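You operate a simulated robot arm through the tools that you are given. There is no shell and no other tool.

Carry out the task below with a simulated robot arm. There is one attempt and no reset: what you move stays moved.

TASK
Top up the oiler into its green ring with the oil it names.
Fine: shut the air inlet and wait for nought on the gauge before the cap comes off; cap on tight, jug back, then open the inlet; leave the other jug. Set down upright: what you pick out.

The check looks at the end state, three seconds after you hand in, the way a careful person would. Anything else that was tipped, shoved, dropped, spilled or broken makes it a failure. A push-on lid holds only when it is set on centred and level and pressed home; a screw cap is set on level and turned clockwise until tight.

THE ROBOT
A 7-joint arm with a two-finger parallel gripper, fixed in place. Base frame: the origin is at the foot of the arm, x ahead of it, y to its left, z up. Units: m, rad, N and s.
Its first joint turns from -2.897 to 2.897 rad. Payload 4.4 kg.
The tool frame sits at the grasp point between the pads (the TCP): z along the fingers, y along the line on which they close. The tips reach 0.023 m beyond it. Largest opening 0.094 m; finger width 0.038, thickness 0.01; the body of the gripper, 0.054 by 0.096 m, starts 0.039 m behind the TCP.
Orientation is that of the tool frame in the base frame, as a unit quaternion [w, x, y, z]. With the fingers straight down and closing along the base's y, the tool's x points along the base's -x, its y along +y and its z along -z.

THE INTERFACE
- The arm moves only by the tool apply_moves. Its argument "commands" is text: rows parted by semicolons, each of 7 numbers parted by spaces: the opening, from 0 (shut) to 1 (fully open), then the shift along the base's x, y, z in m, then the turn, a rotation vector about the base's x, y, z in degrees. In form: hand dx dy dz rx ry rz; .... A call has 1 to 20 rows; each row is the pose to reach, as a shift and turn from the pose commanded when the call began. Each row takes 0.2 s and may step no farther than 0.05 m and 0.15 rad from the row before; otherwise, or with a gripper value out of range, the whole call is refused. Where a pose cannot be reached the arm comes as near as it can. A force on the tool above 40 N (or 10 N above the force at the start of the call, whichever is more), or a blocked arm, ends the call early, and 0.2 s more pass. Each finger travels about 0.072 m/s and halts on what it meets, pressing with about 23 N; the grip force reading is that of the motor and also rises with nothing between the fingers. The clock runs only during rows and for 0.2 s after the last one: add rows that repeat a pose to give the fingers time. It gives the time, the measured TCP pose, the force on the tool (base axes), the opening and the grip force at its end, in the units of the frame above (readings bear some noise), with the torque about the TCP (base axes, N m) and any sound that the robot's microphone picked up.
- Cameras (640 x 400 px; columns grow to the right, rows downward): "scene" is fixed at [0.0486, 0.4989, 1.2937]; the picture's right is [-0.33, -0.94, 0.00], its down [-0.57, 0.20, -0.80] and it looks along [0.75, -0.27, -0.60] (base axes); focal length 302 px, centre (320, 200). "wrist" rides on the gripper at [0.086, 0.016, -0.074] in the tool frame; the picture's right is [-0.18, 0.98, 0.00], its down [-0.58, -0.11, -0.81] and it looks along [-0.79, -0.15, 0.59] (tool axes); focal length 243 px, centre (320, 200). There is no depth. A picture from a camera that has moved, and an enlarged one, comes with that camera's place and axes in the base frame and with its lens.
- get_image(camera): a new picture of that camera. The clock stands still meanwhile.
- enlarge(camera, box): a new picture of the part [left, top, right, bottom] of that camera's present view, enlarged. The clock stands still meanwhile.
- sign_off(): hands the job in; it is judged then, once.

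Nothing tells you positions but the pictures and the camera data. Unless the task says otherwise, let go and move clear before handing in.

The tools are called after "Call:" as name(argument=value, ...) on one line, values as JSON. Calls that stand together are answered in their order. apply_moves: Moves the arm, as the interface text tells. Its arguments: {"type":"object","properties":{"commands":{"type":"string"}},"required":["commands"]} The other tools are called the same way: get_image (camera) takes a picture; enlarge (camera, box) takes an enlarged picture of a part of a camera's view; sign_off () hands the job in.

At the start:

```text
time_s: 0.0
eef_pos: [0.5637, 0.4476, 1.0891]
ee_rot: [0.0, 0.0, 1.0, 0.0]
wrist_force: [0.8, -0.1, -1.3]
torque: [-0.01, -0.03, -0.01]
grip_width: 0.094
grip_force: 0.0
```

scene: 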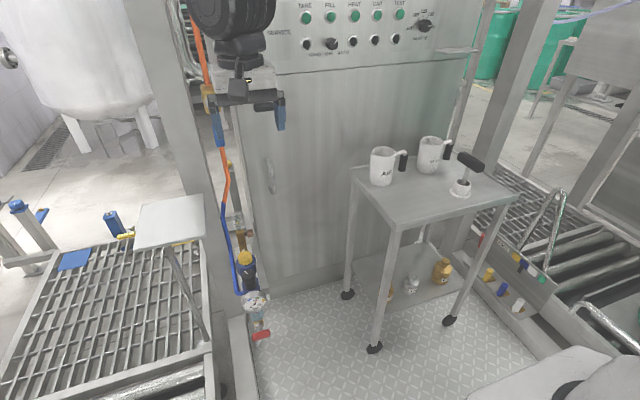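
wrist: 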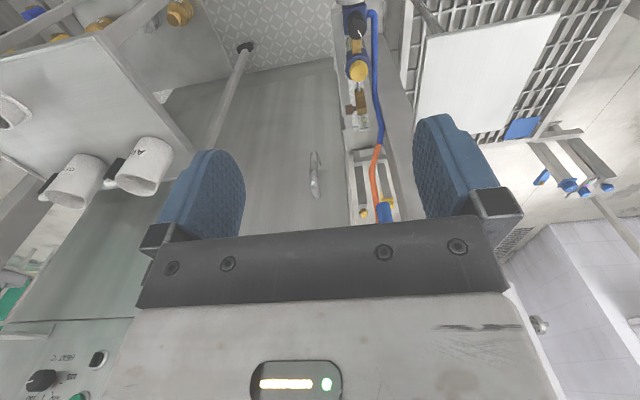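

I see a trolley with two jugs and a T-handled object, and a post with an air line carrying an oiler (yellow cap), a gauge and a red valve. I'll look closely before moving anything.

Call:
enlarge(camera="scene", box=[200, 200, 320, 360])

Call:
enlarge(camera="scene", box=[340, 120, 520, 230])

Call:
enlarge(camera="wrist", box=[320, 0, 420, 230])

Call:
enlarge(camera="scene", box=[370, 240, 560, 340])

```text
2.50 times, centred on (260, 280) of scene
camera zoom: at [0.0486, 0.4989, 1.2937], right [-0.33, -0.94, 0.0], down [-0.57, 0.2, -0.8], along [0.75, -0.27, -0.6], focal length 754 px, centre (470, 0)
```

zoom: 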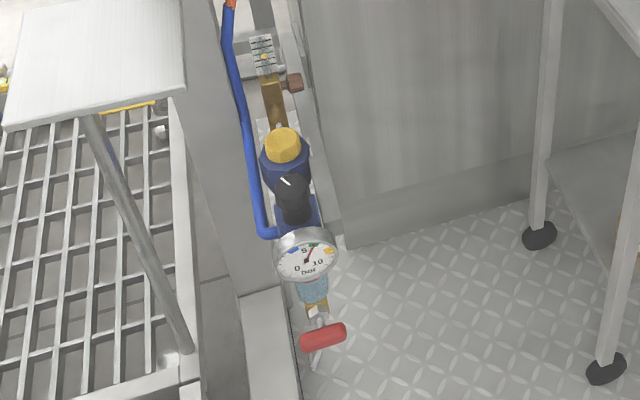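

```text
3.56 times, centred on (430, 175) of scene
camera zoom: at [0.0486, 0.4989, 1.2937], right [-0.33, -0.94, 0.0], down [-0.57, 0.2, -0.8], along [0.75, -0.27, -0.6], focal length 1072 px, centre (-71, 289)
```

zoom: 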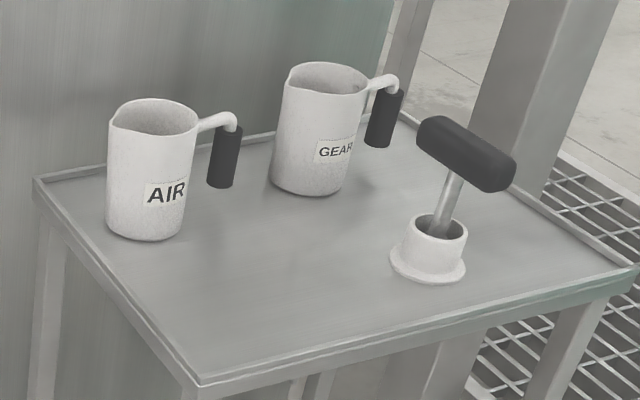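

```text
1.74 times, centred on (370, 115) of wrist
camera zoom: at [0.4753, 0.4647, 1.1655], right [0.18, 0.98, 0.0], down [0.58, -0.11, 0.81], along [0.79, -0.15, -0.59], focal length 422 px, centre (233, 348)
```

zoom: 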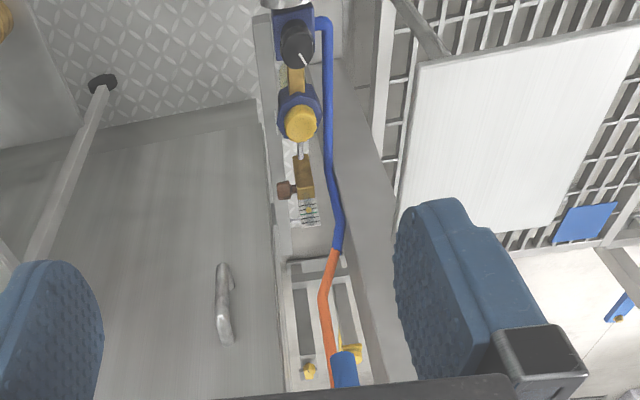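

```text
3.37 times, centred on (465, 290) of scene
camera zoom: at [0.0486, 0.4989, 1.2937], right [-0.33, -0.94, 0.0], down [-0.57, 0.2, -0.8], along [0.75, -0.27, -0.6], focal length 1016 px, centre (-168, -103)
```

zoom: 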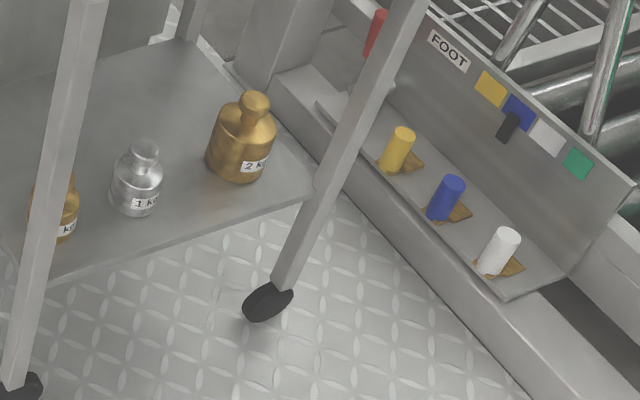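

The oiler cap is at about (0.80, 0.50, 0.515), the trolley top is at about z 0.70, and the AIR jug is near (0.84, 0.0). I'll lower the wrist camera toward the oiler to read its label and controls.

Call:
apply_moves(commands="1 -0.01 0 -0.045 0 0 0; 1 -0.02 0 -0.09 0 0 0; 1 -0.03 0 -0.135 0 0 0; 1 -0.04 0 -0.18 0 0 0; 1 -0.05 0 -0.225 0 0 0; 1 -0.06 0 -0.27 0 0 0; 1 -0.07 0 -0.3 0 0 0; 1 -0.07 0 -0.3 0 0 0")

Call:
get_image(camera="wrist")

Call:
get_image(camera="scene")

```text
time_s: 1.8
eef_pos: [0.4938, 0.4478, 0.7871]
ee_rot: [0.0, 0.0, 1.0, 0.0]
wrist_force: [0.2, -0.4, -0.7]
torque: [0.02, 0.01, 0.01]
grip_width: 0.094
grip_force: 0.0
```

```text
taken
camera wrist: at [0.4049, 0.4642, 0.8632], right [0.18, 0.98, 0.0], down [0.58, -0.11, 0.81], along [0.79, -0.15, -0.59], focal length 243 px, centre (320, 200)
```

wrist: 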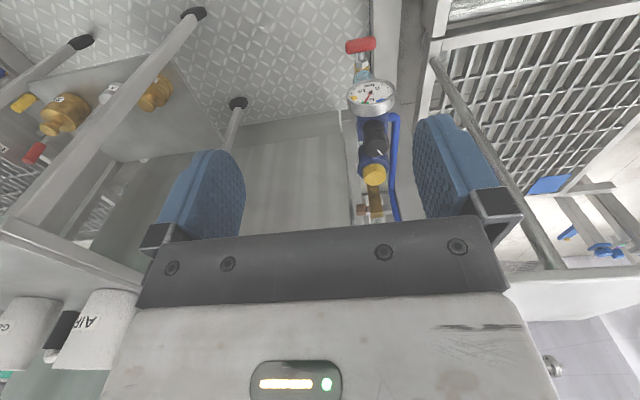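

```text
taken
```

scene: 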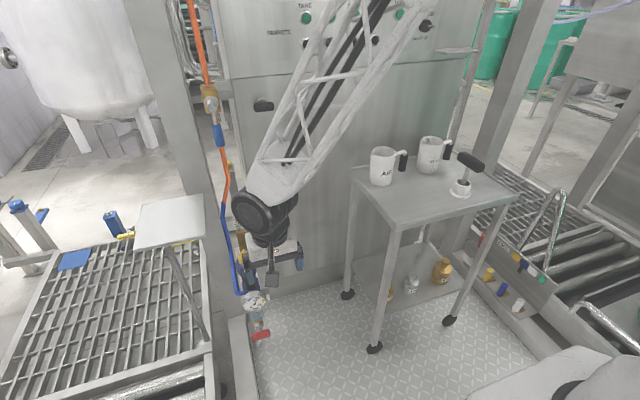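

The wrist camera now sees the assembly, and the scene shows another valve higher up on the orange line. I'll zoom in on both.

Call:
enlarge(camera="wrist", box=[330, 30, 430, 230])

Call:
enlarge(camera="scene", box=[170, 60, 260, 160])

Call:
enlarge(camera="scene", box=[200, 210, 300, 350])

Call:
enlarge(camera="scene", box=[260, 0, 440, 60])

```text
2.00 times, centred on (380, 130) of wrist
camera zoom: at [0.4049, 0.4642, 0.8632], right [0.18, 0.98, 0.0], down [0.58, -0.11, 0.81], along [0.79, -0.15, -0.59], focal length 485 px, centre (200, 340)
```

zoom: 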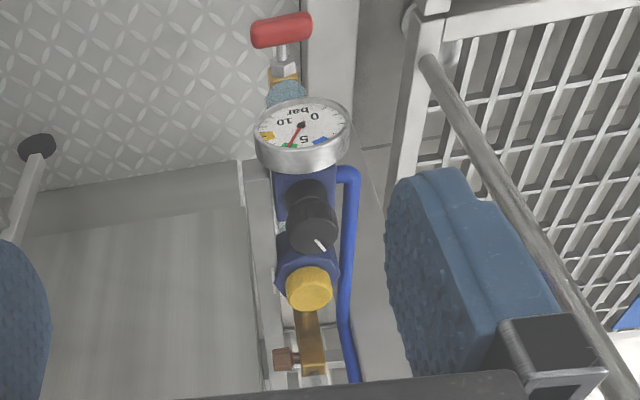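

```text
4.00 times, centred on (215, 110) of scene
camera zoom: at [0.0486, 0.4989, 1.2937], right [-0.33, -0.94, 0.0], down [-0.57, 0.2, -0.8], along [0.75, -0.27, -0.6], focal length 1206 px, centre (740, 560)
```

zoom: 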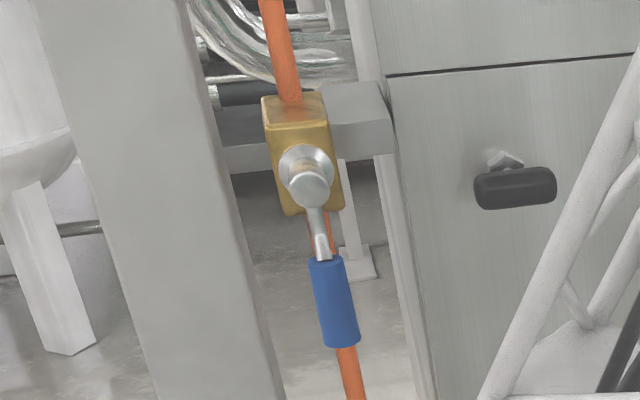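

```text
2.86 times, centred on (250, 280) of scene
camera zoom: at [0.0486, 0.4989, 1.2937], right [-0.33, -0.94, 0.0], down [-0.57, 0.2, -0.8], along [0.75, -0.27, -0.6], focal length 861 px, centre (520, -29)
```

zoom: 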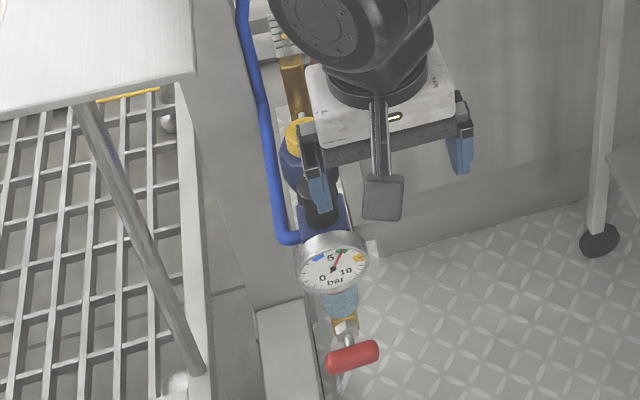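

```text
3.56 times, centred on (350, 30) of scene
camera zoom: at [0.0486, 0.4989, 1.2937], right [-0.33, -0.94, 0.0], down [-0.57, 0.2, -0.8], along [0.75, -0.27, -0.6], focal length 1072 px, centre (213, 804)
```

zoom: 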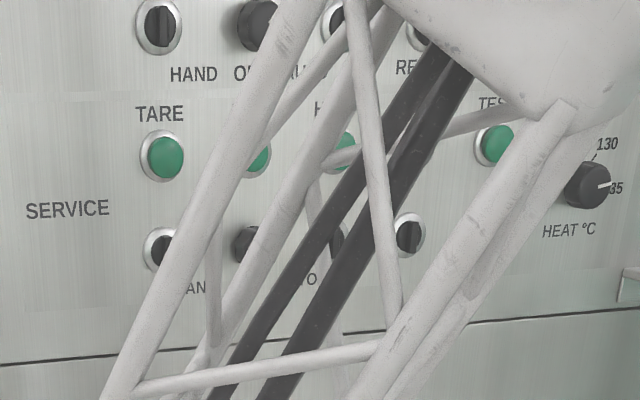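

The blue-handled lever on the orange hose at about (0.76, 0.50, 0.98) looks like the air inlet, and it is in line with the hose, so open. Next I'll view the oiler from its −y side to read its label and find the green ring.

Call:
apply_moves(commands="1 0.0185 -0.0135 -0.0075 0 0 7.5; 1 0.037 -0.027 -0.015 0 0 15; 1 0.0555 -0.0405 -0.0225 0 0 22.5; 1 0.074 -0.054 -0.03 0 0 30; 1 0.0925 -0.0675 -0.0375 0 0 37.5; 1 0.111 -0.081 -0.045 0 0 45; 1 0.1295 -0.0945 -0.0525 0 0 52.5; 1 0.148 -0.108 -0.06 0 0 60; 1 0.1665 -0.1215 -0.0675 0 0 67.5; 1 0.185 -0.135 -0.075 0 0 75; 1 0.2035 -0.1485 -0.0825 0 0 82.5; 1 0.222 -0.162 -0.09 0 0 90; 1 0.222 -0.162 -0.09 0 0 90")

Call:
get_image(camera="wrist")

Call:
get_image(camera="scene")

```text
time_s: 4.6
eef_pos: [0.7148, 0.2868, 0.6994]
ee_rot: [0.0, 0.708, -0.707, 0.0]
wrist_force: [0.1, -0.7, 0.3]
torque: [0.0, 0.0, 0.02]
grip_width: 0.0938
grip_force: 0.1
```

```text
taken
camera wrist: at [0.6979, 0.2008, 0.7751], right [-0.98, 0.18, 0.0], down [0.11, 0.58, 0.81], along [0.15, 0.79, -0.59], focal length 243 px, centre (320, 200)
```

wrist: 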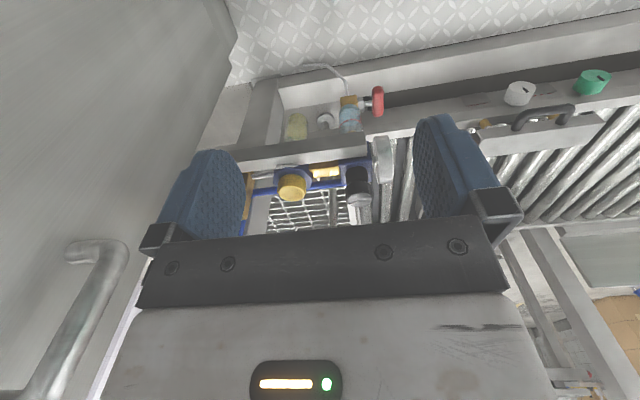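

```text
taken
```

scene: 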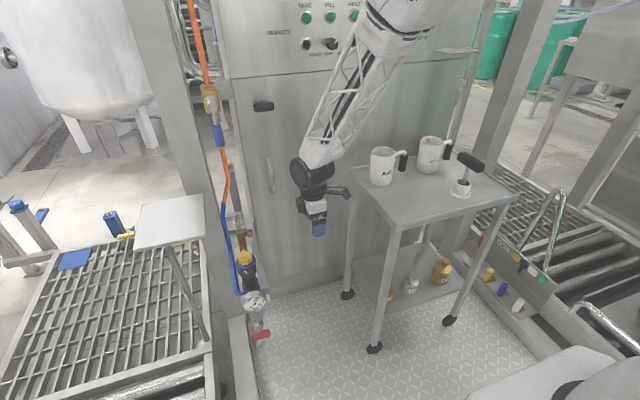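

Call:
enlarge(camera="wrist", box=[240, 70, 420, 240])

Call:
enlarge(camera="scene", box=[210, 200, 290, 350])

Call:
enlarge(camera="scene", box=[215, 200, 265, 250])

```text
2.35 times, centred on (330, 155) of wrist
camera zoom: at [0.6979, 0.2008, 0.7751], right [-0.98, 0.18, 0.0], down [0.11, 0.58, 0.81], along [0.15, 0.79, -0.59], focal length 571 px, centre (296, 306)
```

zoom: 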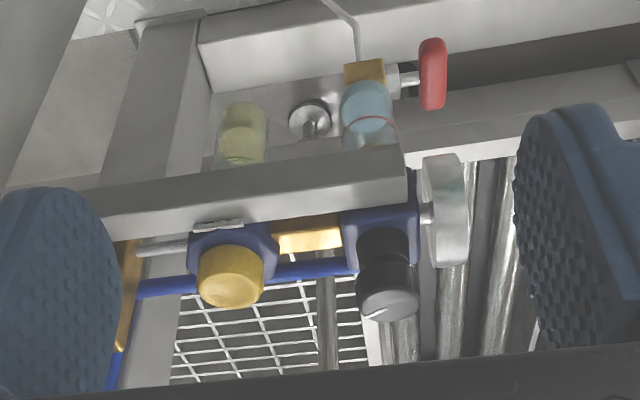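

```text
2.67 times, centred on (250, 275) of scene
camera zoom: at [0.0486, 0.4989, 1.2937], right [-0.33, -0.94, 0.0], down [-0.57, 0.2, -0.8], along [0.75, -0.27, -0.6], focal length 804 px, centre (507, 0)
```

zoom: 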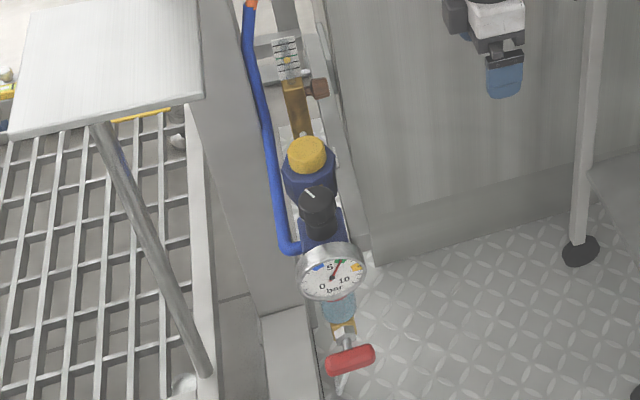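

```text
8.00 times, centred on (240, 225) of scene
camera zoom: at [0.0486, 0.4989, 1.2937], right [-0.33, -0.94, 0.0], down [-0.57, 0.2, -0.8], along [0.75, -0.27, -0.6], focal length 2412 px, centre (960, 0)
```

zoom: 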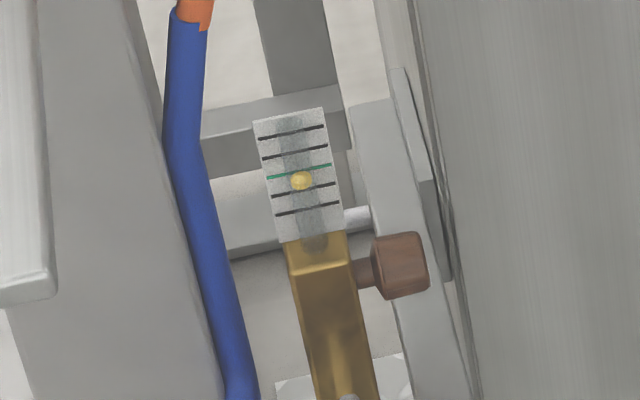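

The oiler's bowl hides behind a rail on this side. I'll lower and tilt the camera to a near-horizontal view of the oiler.

Call:
apply_moves(commands="1 0.015 0.008 -0.04 6 0 0; 1 0.03 0.016 -0.08 12 0 0; 1 0.045 0.024 -0.12 18 0 0; 1 0.06 0.032 -0.16 24 0 0; 1 0.075 0.04 -0.2 30 0 0; 1 0.075 0.04 -0.2 30 0 0")

Call:
get_image(camera="wrist")

Call:
get_image(camera="scene")

Call:
enlarge(camera="wrist", box=[240, 70, 420, 240])

```text
time_s: 6.0
eef_pos: [0.7873, 0.325, 0.4978]
ee_rot: [-0.184, 0.683, -0.683, -0.184]
wrist_force: [0.1, 0.1, -0.8]
torque: [-0.01, 0.0, 0.0]
grip_width: 0.094
grip_force: 0.0
```

```text
taken
camera wrist: at [0.7691, 0.2127, 0.521], right [-0.98, 0.16, 0.09], down [0.11, 0.1, 0.99], along [0.15, 0.98, -0.11], focal length 243 px, centre (320, 200)
```

wrist: 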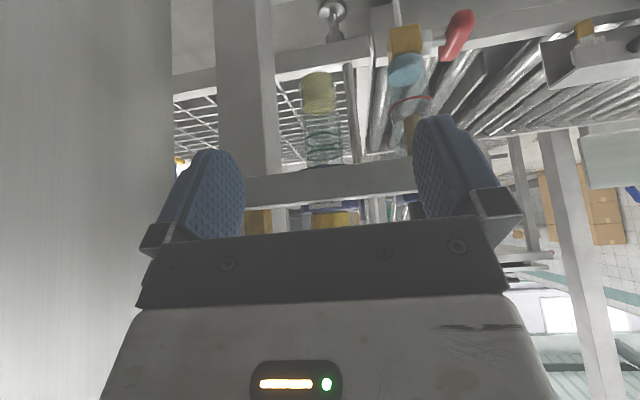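

```text
taken
```

scene: 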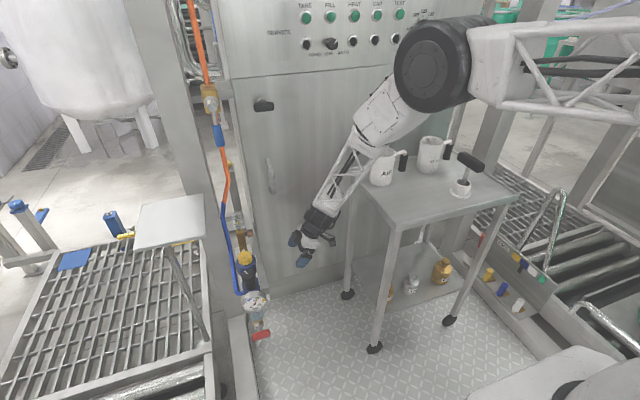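

```text
2.35 times, centred on (330, 155) of wrist
camera zoom: at [0.7691, 0.2127, 0.521], right [-0.98, 0.16, 0.09], down [0.11, 0.1, 0.99], along [0.15, 0.98, -0.11], focal length 571 px, centre (296, 306)
```

zoom: 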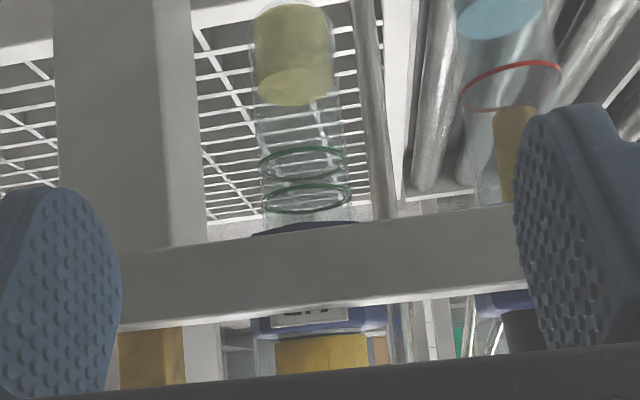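

The bowl holds yellow oil well below the two green rings, so that band is the target. A nameplate sits on the blue body just above the rail. I'll raise the camera to read it.

Call:
apply_moves(commands="1 0 0 0.04 0 0 0; 1 0 0 0.075 0 0 0; 1 0 0 0.075 0 0 0")

Call:
enlarge(camera="wrist", box=[240, 70, 420, 240])

Call:
enlarge(camera="wrist", box=[295, 120, 365, 180])

Call:
get_image(camera="scene")

```text
time_s: 6.8
eef_pos: [0.7882, 0.3257, 0.574]
ee_rot: [0.184, -0.683, 0.683, 0.183]
wrist_force: [-0.1, -0.4, -0.1]
torque: [-0.02, 0.01, 0.01]
grip_width: 0.0941
grip_force: 0.1
```

```text
2.35 times, centred on (330, 155) of wrist
camera zoom: at [0.7694, 0.2132, 0.5971], right [-0.98, 0.16, 0.09], down [0.11, 0.1, 0.99], along [0.15, 0.98, -0.12], focal length 571 px, centre (296, 306)
```

zoom: 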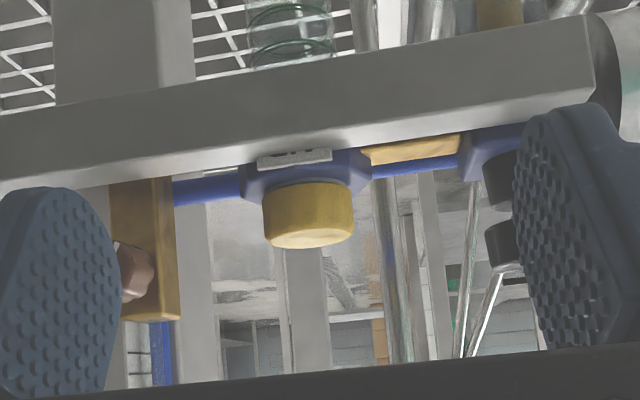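

```text
6.67 times, centred on (330, 150) of wrist
camera zoom: at [0.7694, 0.2132, 0.5971], right [-0.98, 0.16, 0.09], down [0.11, 0.1, 0.99], along [0.15, 0.98, -0.12], focal length 1618 px, centre (253, 533)
```

zoom: 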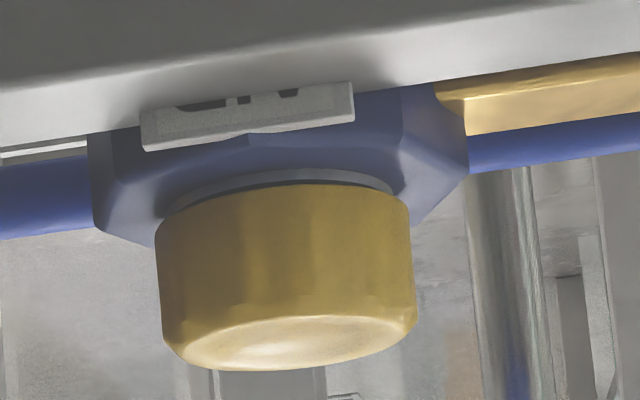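

```text
taken
```

scene: 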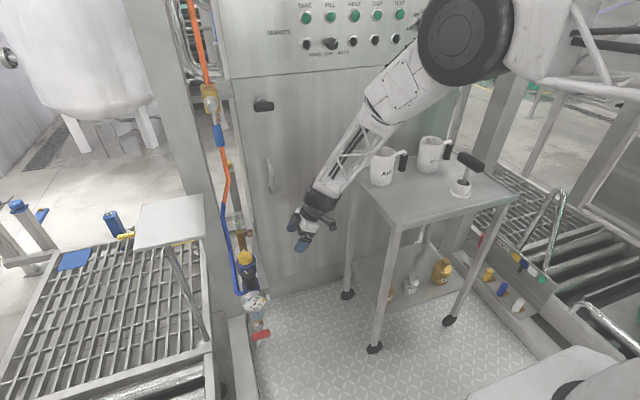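

The plate's upper edge shows three marks, which could be AIR, but I want to read it properly. I'll go for a steeper view over the rail.

Call:
apply_moves(commands="1 0 0.01 0.025 -7.5 0 0; 1 0 0.02 0.05 -15 0 0; 1 0 0.04 0.06 -15 0 0; 1 0 0.04 0.06 -15 0 0")

Call:
enlarge(camera="wrist", box=[240, 70, 420, 240])

Call:
enlarge(camera="wrist", box=[295, 120, 365, 180])

```text
time_s: 7.8
eef_pos: [0.7889, 0.3673, 0.635]
ee_rot: [0.092, -0.701, 0.701, 0.092]
wrist_force: [0.8, 0.1, -0.2]
torque: [0.01, 0.01, -0.01]
grip_width: 0.0941
grip_force: 0.1
```

```text
2.35 times, centred on (330, 155) of wrist
camera zoom: at [0.7717, 0.2642, 0.6862], right [-0.98, 0.18, 0.05], down [0.11, 0.35, 0.93], along [0.15, 0.92, -0.37], focal length 571 px, centre (296, 306)
```

zoom: 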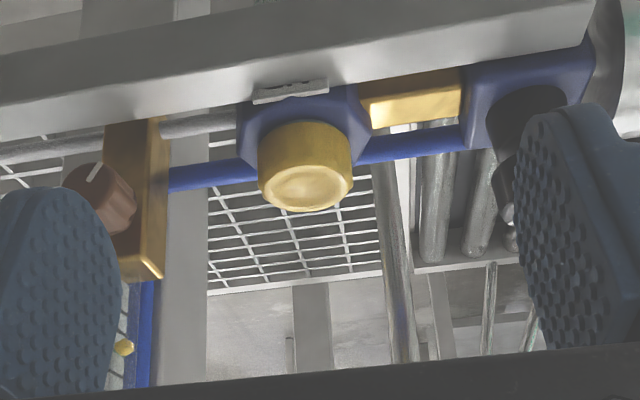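

```text
6.67 times, centred on (330, 150) of wrist
camera zoom: at [0.7717, 0.2642, 0.6862], right [-0.98, 0.18, 0.05], down [0.11, 0.35, 0.93], along [0.15, 0.92, -0.37], focal length 1618 px, centre (253, 533)
```

zoom: 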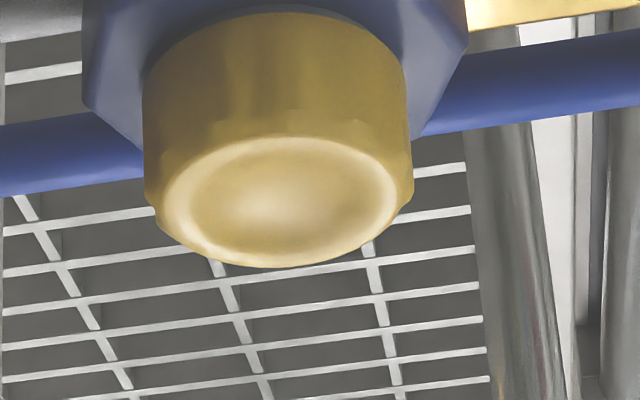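

The plate is almost flush against the rail. The best view will be a grazing one just over the rail top, so I'll drop to that height and tilt further.

Call:
apply_moves(commands="1 0 -0.022 -0.03 5 0 0; 1 0 -0.022 -0.07 10 0 0; 1 0 -0.022 -0.105 15 0 0; 1 0 -0.022 -0.128 20 0 0; 1 0 -0.022 -0.128 20 0 0")

Call:
get_image(camera="wrist")

Call:
enlarge(camera="wrist", box=[285, 165, 375, 225])

```text
time_s: 9.0
eef_pos: [0.7907, 0.3443, 0.504]
ee_rot: [0.213, -0.674, 0.674, 0.213]
wrist_force: [0.3, -0.9, -1.0]
torque: [0.0, -0.01, -0.01]
grip_width: 0.0942
grip_force: 0.0
```

```text
taken
camera wrist: at [0.773, 0.2302, 0.5176], right [-0.98, 0.15, 0.11], down [0.11, 0.01, 0.99], along [0.15, 0.99, -0.03], focal length 243 px, centre (320, 200)
```

wrist: 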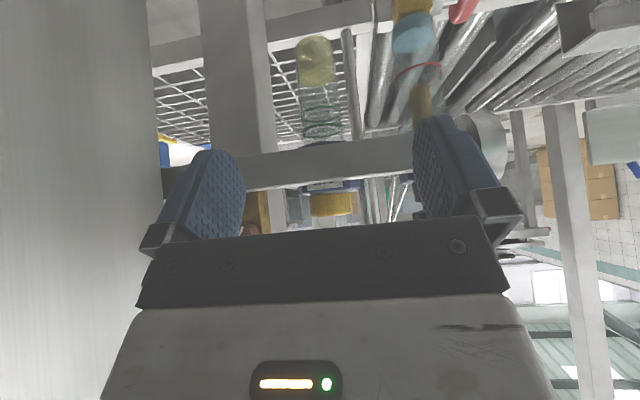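

```text
6.67 times, centred on (330, 195) of wrist
camera zoom: at [0.773, 0.2302, 0.5176], right [-0.98, 0.15, 0.11], down [0.11, 0.01, 0.99], along [0.15, 0.99, -0.03], focal length 1618 px, centre (253, 233)
```

zoom: 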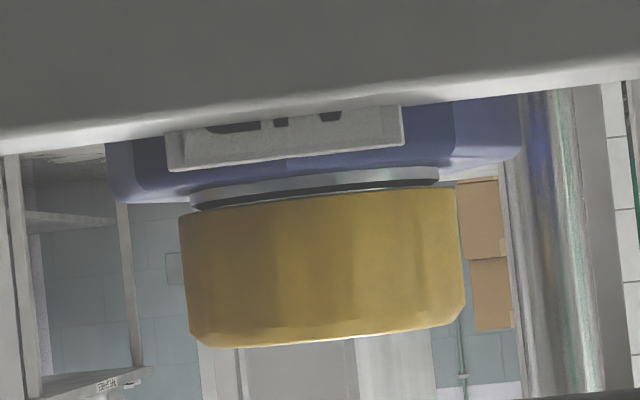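

The plate reads AIR (upside down in this view), so the AIR jug is the right one; the cap is about 0.047 m across at (0.80, 0.503, 0.515). Now I'll retreat and bring the camera in front of the blue inlet lever.

Call:
apply_moves(commands="1 0 -0.012 0.035 -7 0 0; 1 -0.01 -0.02 0.075 -14 0 0; 1 -0.02 -0.03 0.12 -21 0 0; 1 -0.04 -0.04 0.16 -28 0 0; 1 -0.06 -0.045 0.2 -35 0 0; 1 -0.08 -0.045 0.24 -35 0 0; 1 -0.08 -0.045 0.24 -35 0 0")

Call:
apply_moves(commands="1 -0.018 0.012 0.015 0 0 -7.5; 1 -0.036 0.024 0.03 0 0 -15; 1 -0.054 0.036 0.045 0 0 -22.5; 1 -0.072 0.048 0.06 0 0 -30; 1 -0.09 0.06 0.075 0 0 -37.5; 1 -0.108 0.072 0.09 0 0 -45; 1 -0.126 0.084 0.105 0 0 -52.5; 1 -0.144 0.096 0.12 0 0 -60; 1 -0.162 0.108 0.135 0 0 -67.5; 1 -0.18 0.12 0.15 0 0 -75; 1 -0.198 0.132 0.165 0 0 -82.5; 1 -0.216 0.144 0.18 0 0 -90; 1 -0.216 0.144 0.22 0 0 -90; 1 -0.216 0.144 0.22 0 0 -90")

Call:
apply_moves(commands="1 0 0 0 0 -8 0; 1 0 0 0 0 -16 0; 1 0 0 0 0 -24 0; 1 0 0 0 0 -30 0; 1 0 0 0 0 -30 0")

Call:
get_image(camera="wrist")

Call:
get_image(camera="scene")

```text
time_s: 10.6
eef_pos: [0.7086, 0.2999, 0.7475]
ee_rot: [-0.001, -0.707, 0.707, 0.0]
wrist_force: [-0.1, 0.3, 0.5]
torque: [0.0, -0.03, 0.02]
grip_width: 0.0938
grip_force: 0.0
```

```text
time_s: 13.6
eef_pos: [0.494, 0.4453, 0.9693]
ee_rot: [0.001, -0.001, 1.0, 0.0]
wrist_force: [0.5, 1.5, 0.3]
torque: [0.02, 0.0, -0.02]
grip_width: 0.0939
grip_force: 0.0
```

```text
time_s: 14.8
eef_pos: [0.4936, 0.4458, 0.9665]
ee_rot: [0.26, -0.001, 0.966, 0.001]
wrist_force: [-0.4, -0.6, 0.2]
torque: [0.0, 0.0, 0.03]
grip_width: 0.094
grip_force: 0.1
```

```text
taken
camera wrist: at [0.3808, 0.4606, 0.9901], right [0.16, 0.98, 0.09], down [0.1, -0.11, 0.99], along [0.98, -0.15, -0.11], focal length 243 px, centre (320, 200)
```

wrist: 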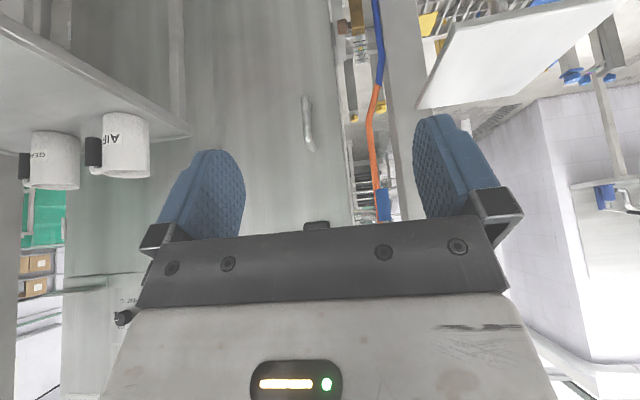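

```text
taken
```

scene: 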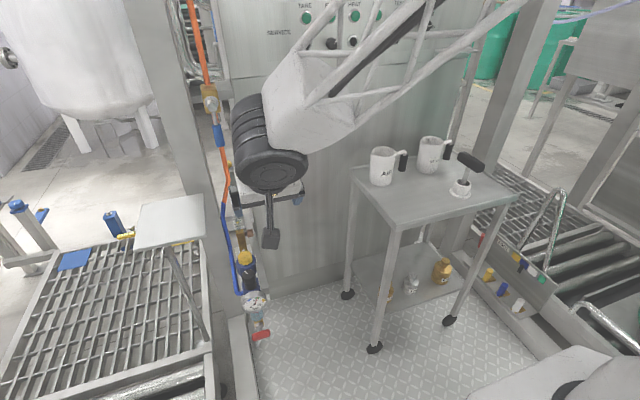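

I can see the blue handle's lower end at the image edge. I'll raise the camera to see the whole valve.

Call:
apply_moves(commands="1 0 0 0.05 0 0 0; 1 0 0 0.1 0 0 0; 1 0 0 0.15 0 0 0; 1 0 0 0.19 0 0 0; 1 0 0 0.19 0 0 0")

Call:
get_image(camera="wrist")

Call:
enlarge(camera="wrist", box=[320, 100, 420, 230])

Call:
enlarge(camera="scene", box=[180, 70, 250, 160])

```text
time_s: 16.0
eef_pos: [0.496, 0.4414, 1.157]
ee_rot: [0.259, 0.001, 0.966, -0.001]
wrist_force: [-0.1, -0.3, 0.0]
torque: [-0.02, -0.01, 0.0]
grip_width: 0.0939
grip_force: 0.0
```

```text
taken
camera wrist: at [0.3817, 0.4575, 1.1801], right [0.16, 0.98, 0.09], down [0.1, -0.11, 0.99], along [0.98, -0.15, -0.12], focal length 243 px, centre (320, 200)
```

wrist: 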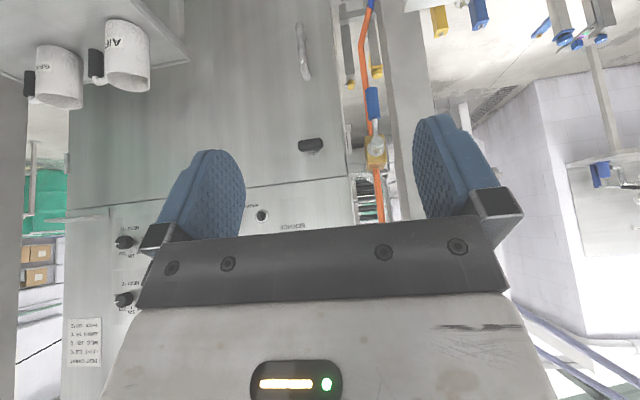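

```text
3.08 times, centred on (370, 165) of wrist
camera zoom: at [0.3817, 0.4575, 1.1801], right [0.16, 0.98, 0.09], down [0.1, -0.11, 0.99], along [0.98, -0.15, -0.12], focal length 746 px, centre (166, 308)
```

zoom: 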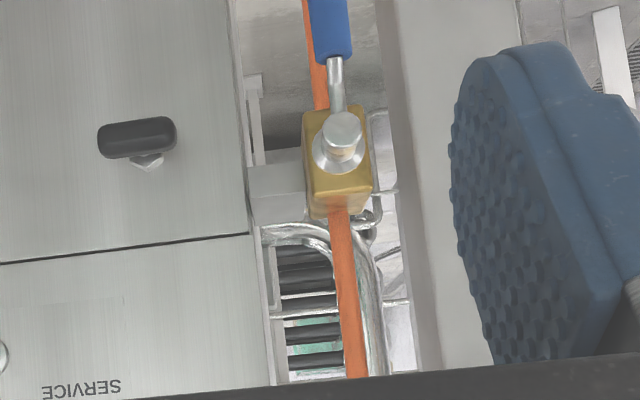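

```text
4.44 times, centred on (215, 115) of scene
camera zoom: at [0.0486, 0.4989, 1.2937], right [-0.33, -0.94, 0.0], down [-0.57, 0.2, -0.8], along [0.75, -0.27, -0.6], focal length 1340 px, centre (787, 578)
```

zoom: 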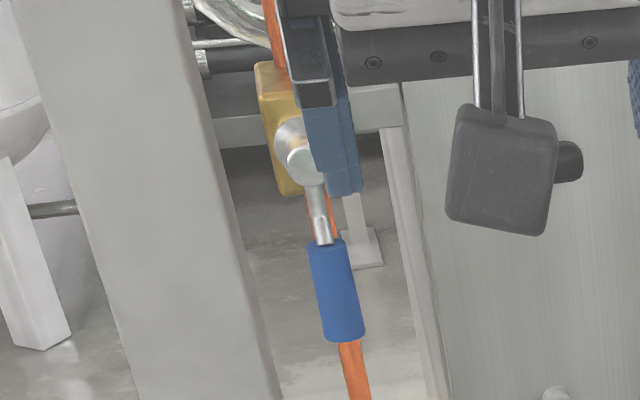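

The lever's handle hangs from a hub near (0.80, 0.5025, 1.045), with the blue sleeve spanning z 0.936–0.995. I'll close the fingers, level the tool to point forward, and use it as a peg to swing the lever.

Call:
apply_moves(commands="0.7 0.015 -0.002 -0.028 0 -7 0; 0.4 0.03 -0.004 -0.056 0 -14 0; 0.2 0.045 -0.006 -0.084 0 -21 0; 0 0.06 -0.008 -0.112 0 -28 0; 0 0.075 -0.01 -0.14 0 -35 0; 0 0.09 -0.011 -0.168 0 -42 0; 0 0.104 -0.011 -0.197 0 -49 0; 0 0.104 -0.011 -0.197 0 -55 0; 0 0.104 -0.011 -0.197 0 -55 0")

Call:
get_image(camera="wrist")

Call:
get_image(camera="scene")

```text
time_s: 18.0
eef_pos: [0.5982, 0.433, 0.9608]
ee_rot: [0.676, -0.001, 0.737, 0.001]
wrist_force: [0.4, -0.5, 0.7]
torque: [-0.02, 0.0, -0.01]
grip_width: 0.0
grip_force: 23.4
```

```text
taken
camera wrist: at [0.5148, 0.4488, 0.882], right [0.02, 0.98, 0.18], down [-0.75, -0.11, 0.65], along [0.66, -0.15, 0.74], focal length 243 px, centre (320, 200)
```

wrist: 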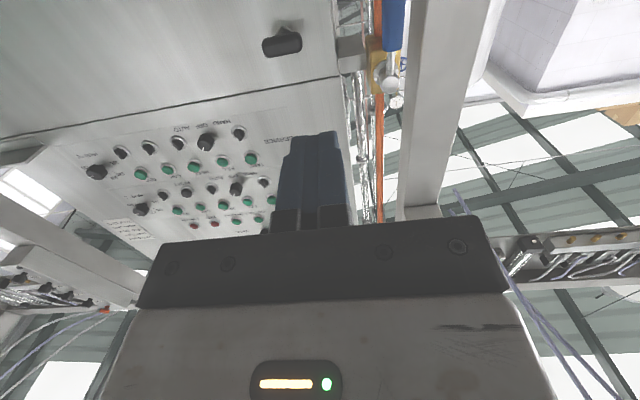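

```text
taken
```

scene: 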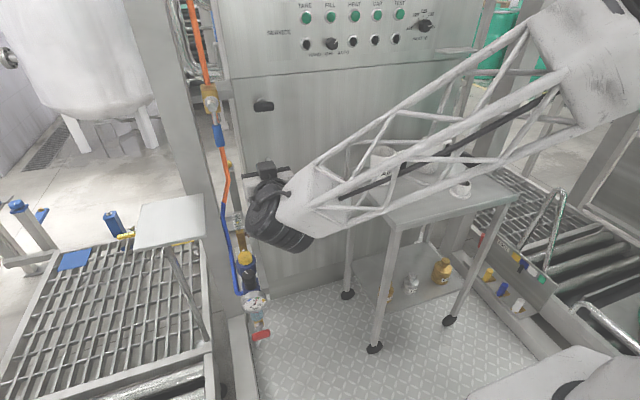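

Call:
enlarge(camera="wrist", box=[330, 0, 460, 120])

Call:
enlarge(camera="scene", box=[180, 70, 300, 220])

```text
3.33 times, centred on (395, 60) of wrist
camera zoom: at [0.5148, 0.4488, 0.882], right [0.02, 0.98, 0.18], down [-0.75, -0.11, 0.65], along [0.66, -0.15, 0.74], focal length 809 px, centre (70, 667)
```

zoom: 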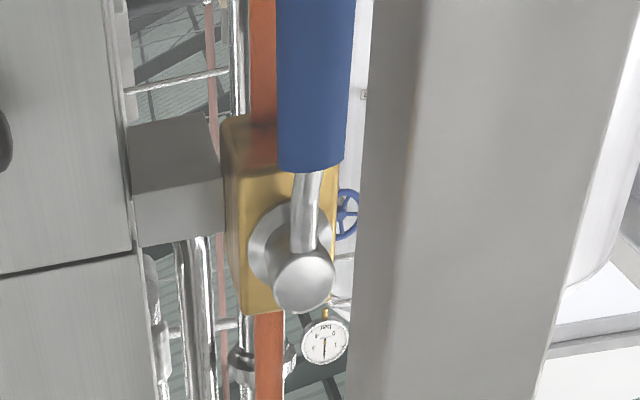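

```text
2.67 times, centred on (240, 145) of scene
camera zoom: at [0.0486, 0.4989, 1.2937], right [-0.33, -0.94, 0.0], down [-0.57, 0.2, -0.8], along [0.75, -0.27, -0.6], focal length 804 px, centre (533, 347)
```

zoom: 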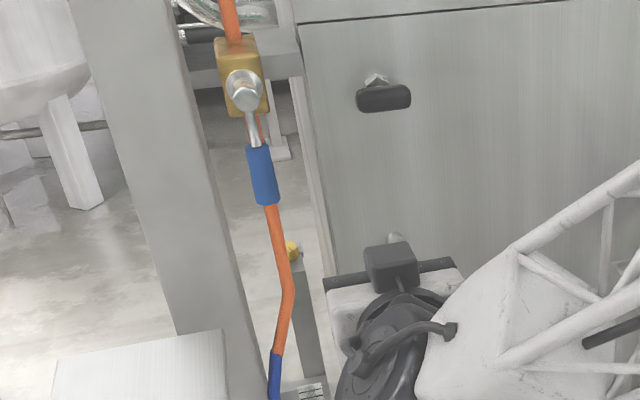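

The handle is near (0.815, 0.503, 0.93–0.99), with the post face behind it at x≈0.85. I'll slide the closed fingers in on its −y side, below the hub.

Call:
apply_moves(commands="0 0.045 0.01 -0.004 0 0 0; 0 0.09 0.02 -0.006 0 0 0; 0 0.135 0.02 -0.006 0 0 0; 0 0.17 0.02 -0.006 0 0 0; 0 0.2 0.02 -0.006 0 0 0; 0 0.2 0.02 -0.006 0 0 0")

Call:
get_image(camera="wrist")

Call:
enlarge(camera="scene", box=[180, 70, 300, 220])

```text
time_s: 19.4
eef_pos: [0.7993, 0.4524, 0.9536]
ee_rot: [0.676, 0.0, 0.737, 0.0]
wrist_force: [0.5, -0.2, 0.1]
torque: [0.02, -0.03, -0.01]
grip_width: 0.0
grip_force: 22.9
```

```text
taken
camera wrist: at [0.7152, 0.4691, 0.8753], right [0.02, 0.98, 0.18], down [-0.75, -0.11, 0.65], along [0.66, -0.15, 0.74], focal length 243 px, centre (320, 200)
```

wrist: 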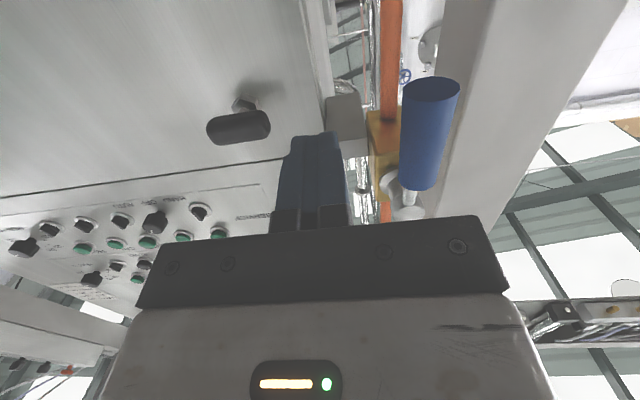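

```text
2.67 times, centred on (240, 145) of scene
camera zoom: at [0.0486, 0.4989, 1.2937], right [-0.33, -0.94, 0.0], down [-0.57, 0.2, -0.8], along [0.75, -0.27, -0.6], focal length 804 px, centre (533, 347)
```

zoom: 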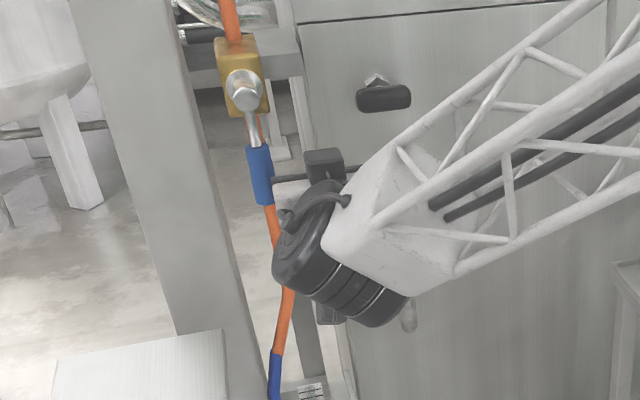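

The reach works and the handle's lower end checks out at (0.8165, 0.503, 0.928). I'll push it gently toward +y (clockwise as seen from the robot) to see whether it turns.

Call:
apply_moves(commands="0 0 0.015 -0.008 0 0 0; 0 0 0.025 -0.011 0 0 0; 0 0 0.033 -0.012 0 0 0; 0 0 0.04 -0.0125 0 0 0; 0 0 0.047 -0.012 0 0 0; 0 0 0.053 -0.0115 0 0 0")

Call:
get_image(camera="wrist")

Call:
enlarge(camera="scene", box=[180, 70, 300, 220])

```text
time_s: 20.8
eef_pos: [0.7993, 0.5049, 0.9418]
ee_rot: [0.676, 0.0, 0.737, 0.0]
wrist_force: [-1.5, -0.2, 0.9]
torque: [0.02, 0.03, -0.01]
grip_width: 0.0
grip_force: 22.9
```

```text
taken
camera wrist: at [0.715, 0.5211, 0.8643], right [0.02, 0.98, 0.18], down [-0.75, -0.11, 0.65], along [0.66, -0.15, 0.74], focal length 243 px, centre (320, 200)
```

wrist: 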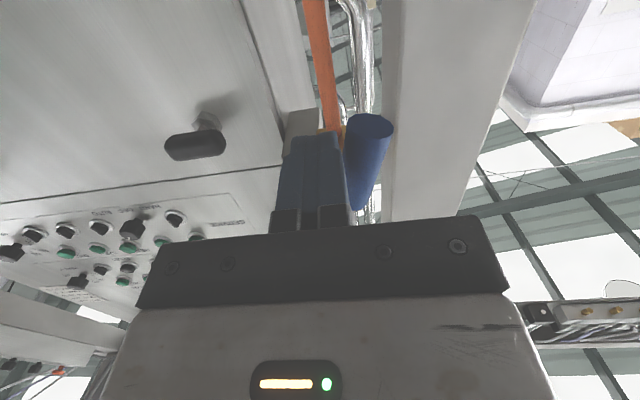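

```text
2.67 times, centred on (240, 145) of scene
camera zoom: at [0.0486, 0.4989, 1.2937], right [-0.33, -0.94, 0.0], down [-0.57, 0.2, -0.8], along [0.75, -0.27, -0.6], focal length 804 px, centre (533, 347)
```

zoom: 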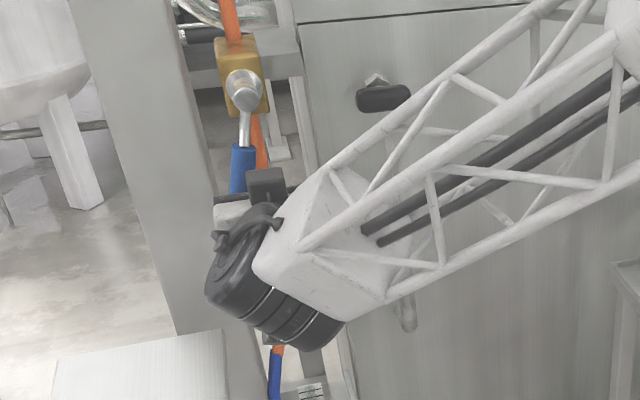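

The lever moves freely toward +y. I'll carry on along the arc to the quarter turn.

Call:
apply_moves(commands="0 0 0.0187 0.006 0 0 0; 0 0 0.0348 0.0163 0 0 0; 0 0 0.0475 0.0305 0 0 0; 0 0 0.0563 0.0474 0 0 0; 0 0 0.0595 0.058 0 0 0; 0 0 0.06 0.063 0 0 0; 0 0 0.06 0.067 0 0 0")

Call:
get_image(camera="wrist")

Call:
enlarge(camera="scene", box=[180, 70, 300, 220])

Call:
enlarge(camera="scene", box=[200, 230, 300, 350])

```text
time_s: 22.4
eef_pos: [0.7968, 0.5641, 1.0023]
ee_rot: [0.673, -0.001, 0.74, -0.001]
wrist_force: [4.2, 0.2, -39.3]
torque: [0.14, 1.02, 0.32]
grip_width: 0.0
grip_force: 23.0
```

```text
taken
camera wrist: at [0.7136, 0.5801, 0.9252], right [0.02, 0.98, 0.18], down [-0.75, -0.11, 0.65], along [0.66, -0.15, 0.73], focal length 243 px, centre (320, 200)
```

wrist: 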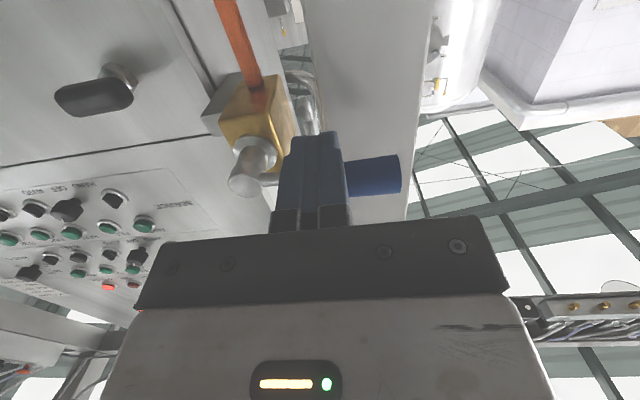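

```text
2.67 times, centred on (240, 145) of scene
camera zoom: at [0.0486, 0.4989, 1.2937], right [-0.33, -0.94, 0.0], down [-0.57, 0.2, -0.8], along [0.75, -0.27, -0.6], focal length 804 px, centre (533, 347)
```

zoom: 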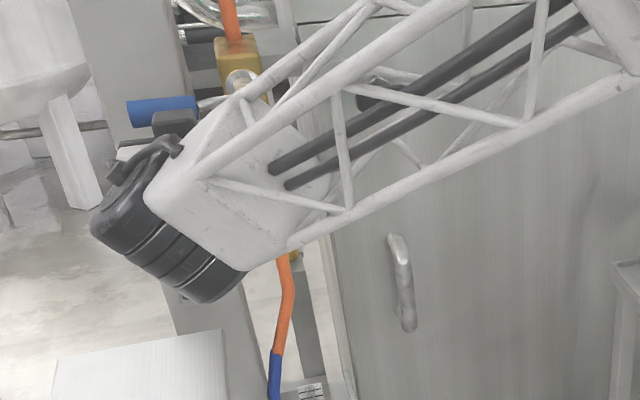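

```text
3.33 times, centred on (250, 290) of scene
camera zoom: at [0.0486, 0.4989, 1.2937], right [-0.33, -0.94, 0.0], down [-0.57, 0.2, -0.8], along [0.75, -0.27, -0.6], focal length 1005 px, centre (553, -100)
```

zoom: 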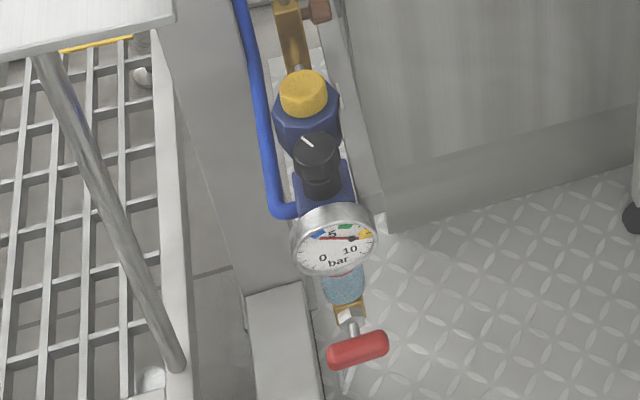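

The lever is across the hose and hard on its stop, and the gauge is already falling. I'll back off the lever, stand the tool upright again, and check the gauge.

Call:
apply_moves(commands="0 0 0 -0.02 0 0 0; 0 -0.04 0 -0.02 0 0 0; 0 -0.085 -0.01 -0.02 0 0 0; 0 -0.125 -0.03 -0.01 0 0 0; 0 -0.165 -0.06 0 0 0 0; 0 -0.2 -0.09 0 0 0 0; 0 -0.22 -0.115 0 0 0 0; 0 -0.22 -0.115 0 0 0 0")

Call:
apply_moves(commands="0 0 0 0 0 8 0; 0 0 0 0 0 16 0; 0 0 0 0 0 24 0; 0.5 0 0 0 0 32 0; 1 0 0 0 0 40 0; 1 0 0 0 0 48 0; 1 0 0 0 0 56 0; 1 0 0 0 0 64 0; 1 0 0 0 0 72 0; 1 0 0 0 0 80 0; 1 0 0 0 0 85 0; 1 0 0 0 0 85 0")

Call:
enlarge(camera="scene", box=[200, 230, 300, 350])

Call:
get_image(camera="scene")

```text
refused: row 5 steps farther than a row can; nothing moved
```

```text
time_s: 22.7
eef_pos: [0.7976, 0.5642, 1.0034]
ee_rot: [0.662, -0.001, 0.749, -0.002]
wrist_force: [-0.3, -1.2, -1.0]
torque: [0.02, 0.04, 0.0]
grip_width: 0.0
grip_force: 22.7
stopped in row 1: the force on the tool passed its limit at 55 N (the readings are from after the stop); the commanded pose is now the measured one
```

```text
3.33 times, centred on (250, 290) of scene
camera zoom: at [0.0486, 0.4989, 1.2937], right [-0.33, -0.94, 0.0], down [-0.57, 0.2, -0.8], along [0.75, -0.27, -0.6], focal length 1005 px, centre (553, -100)
```

zoom: 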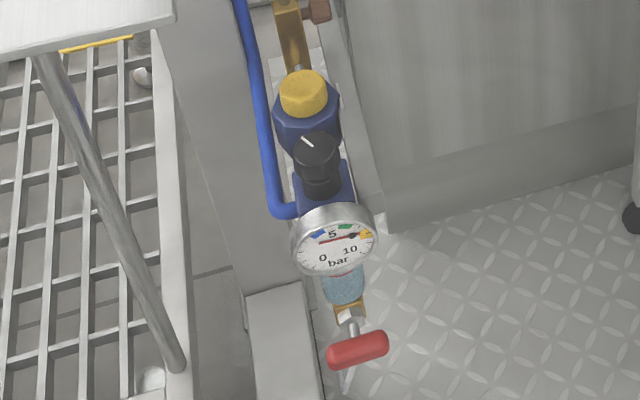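

```text
taken
```

scene: 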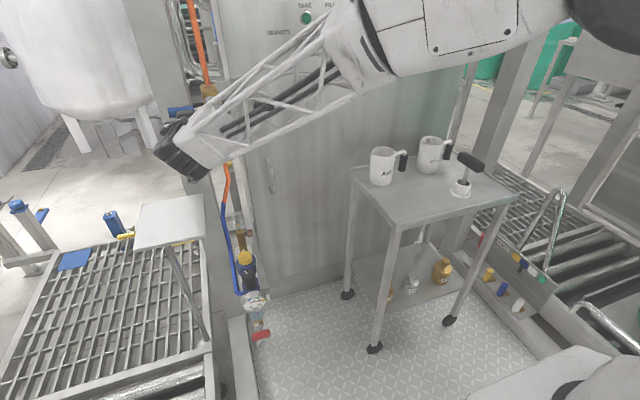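

A row was too long, so the withdrawal was refused and the next call only nudged the lever against its stop; nothing is damaged. I'll redo the withdrawal with shorter steps, one call at a time.

Call:
apply_moves(commands="0 0 0 -0.015 0 0 0; 0 0 0 -0.022 0 0 0; 0 -0.04 0 -0.022 0 0 0; 0 -0.08 -0.005 -0.02 0 0 0; 0 -0.115 -0.025 -0.015 0 0 0; 0 -0.15 -0.05 -0.01 0 0 0; 0 -0.185 -0.08 0 0 0 0; 0 -0.22 -0.11 0 0 0 0; 0 -0.22 -0.11 0 0 0 0")

```text
time_s: 24.7
eef_pos: [0.5787, 0.4555, 1.001]
ee_rot: [0.662, -0.001, 0.75, -0.001]
wrist_force: [0.2, 0.3, -0.5]
torque: [0.01, 0.0, 0.0]
grip_width: 0.0
grip_force: 23.4
```

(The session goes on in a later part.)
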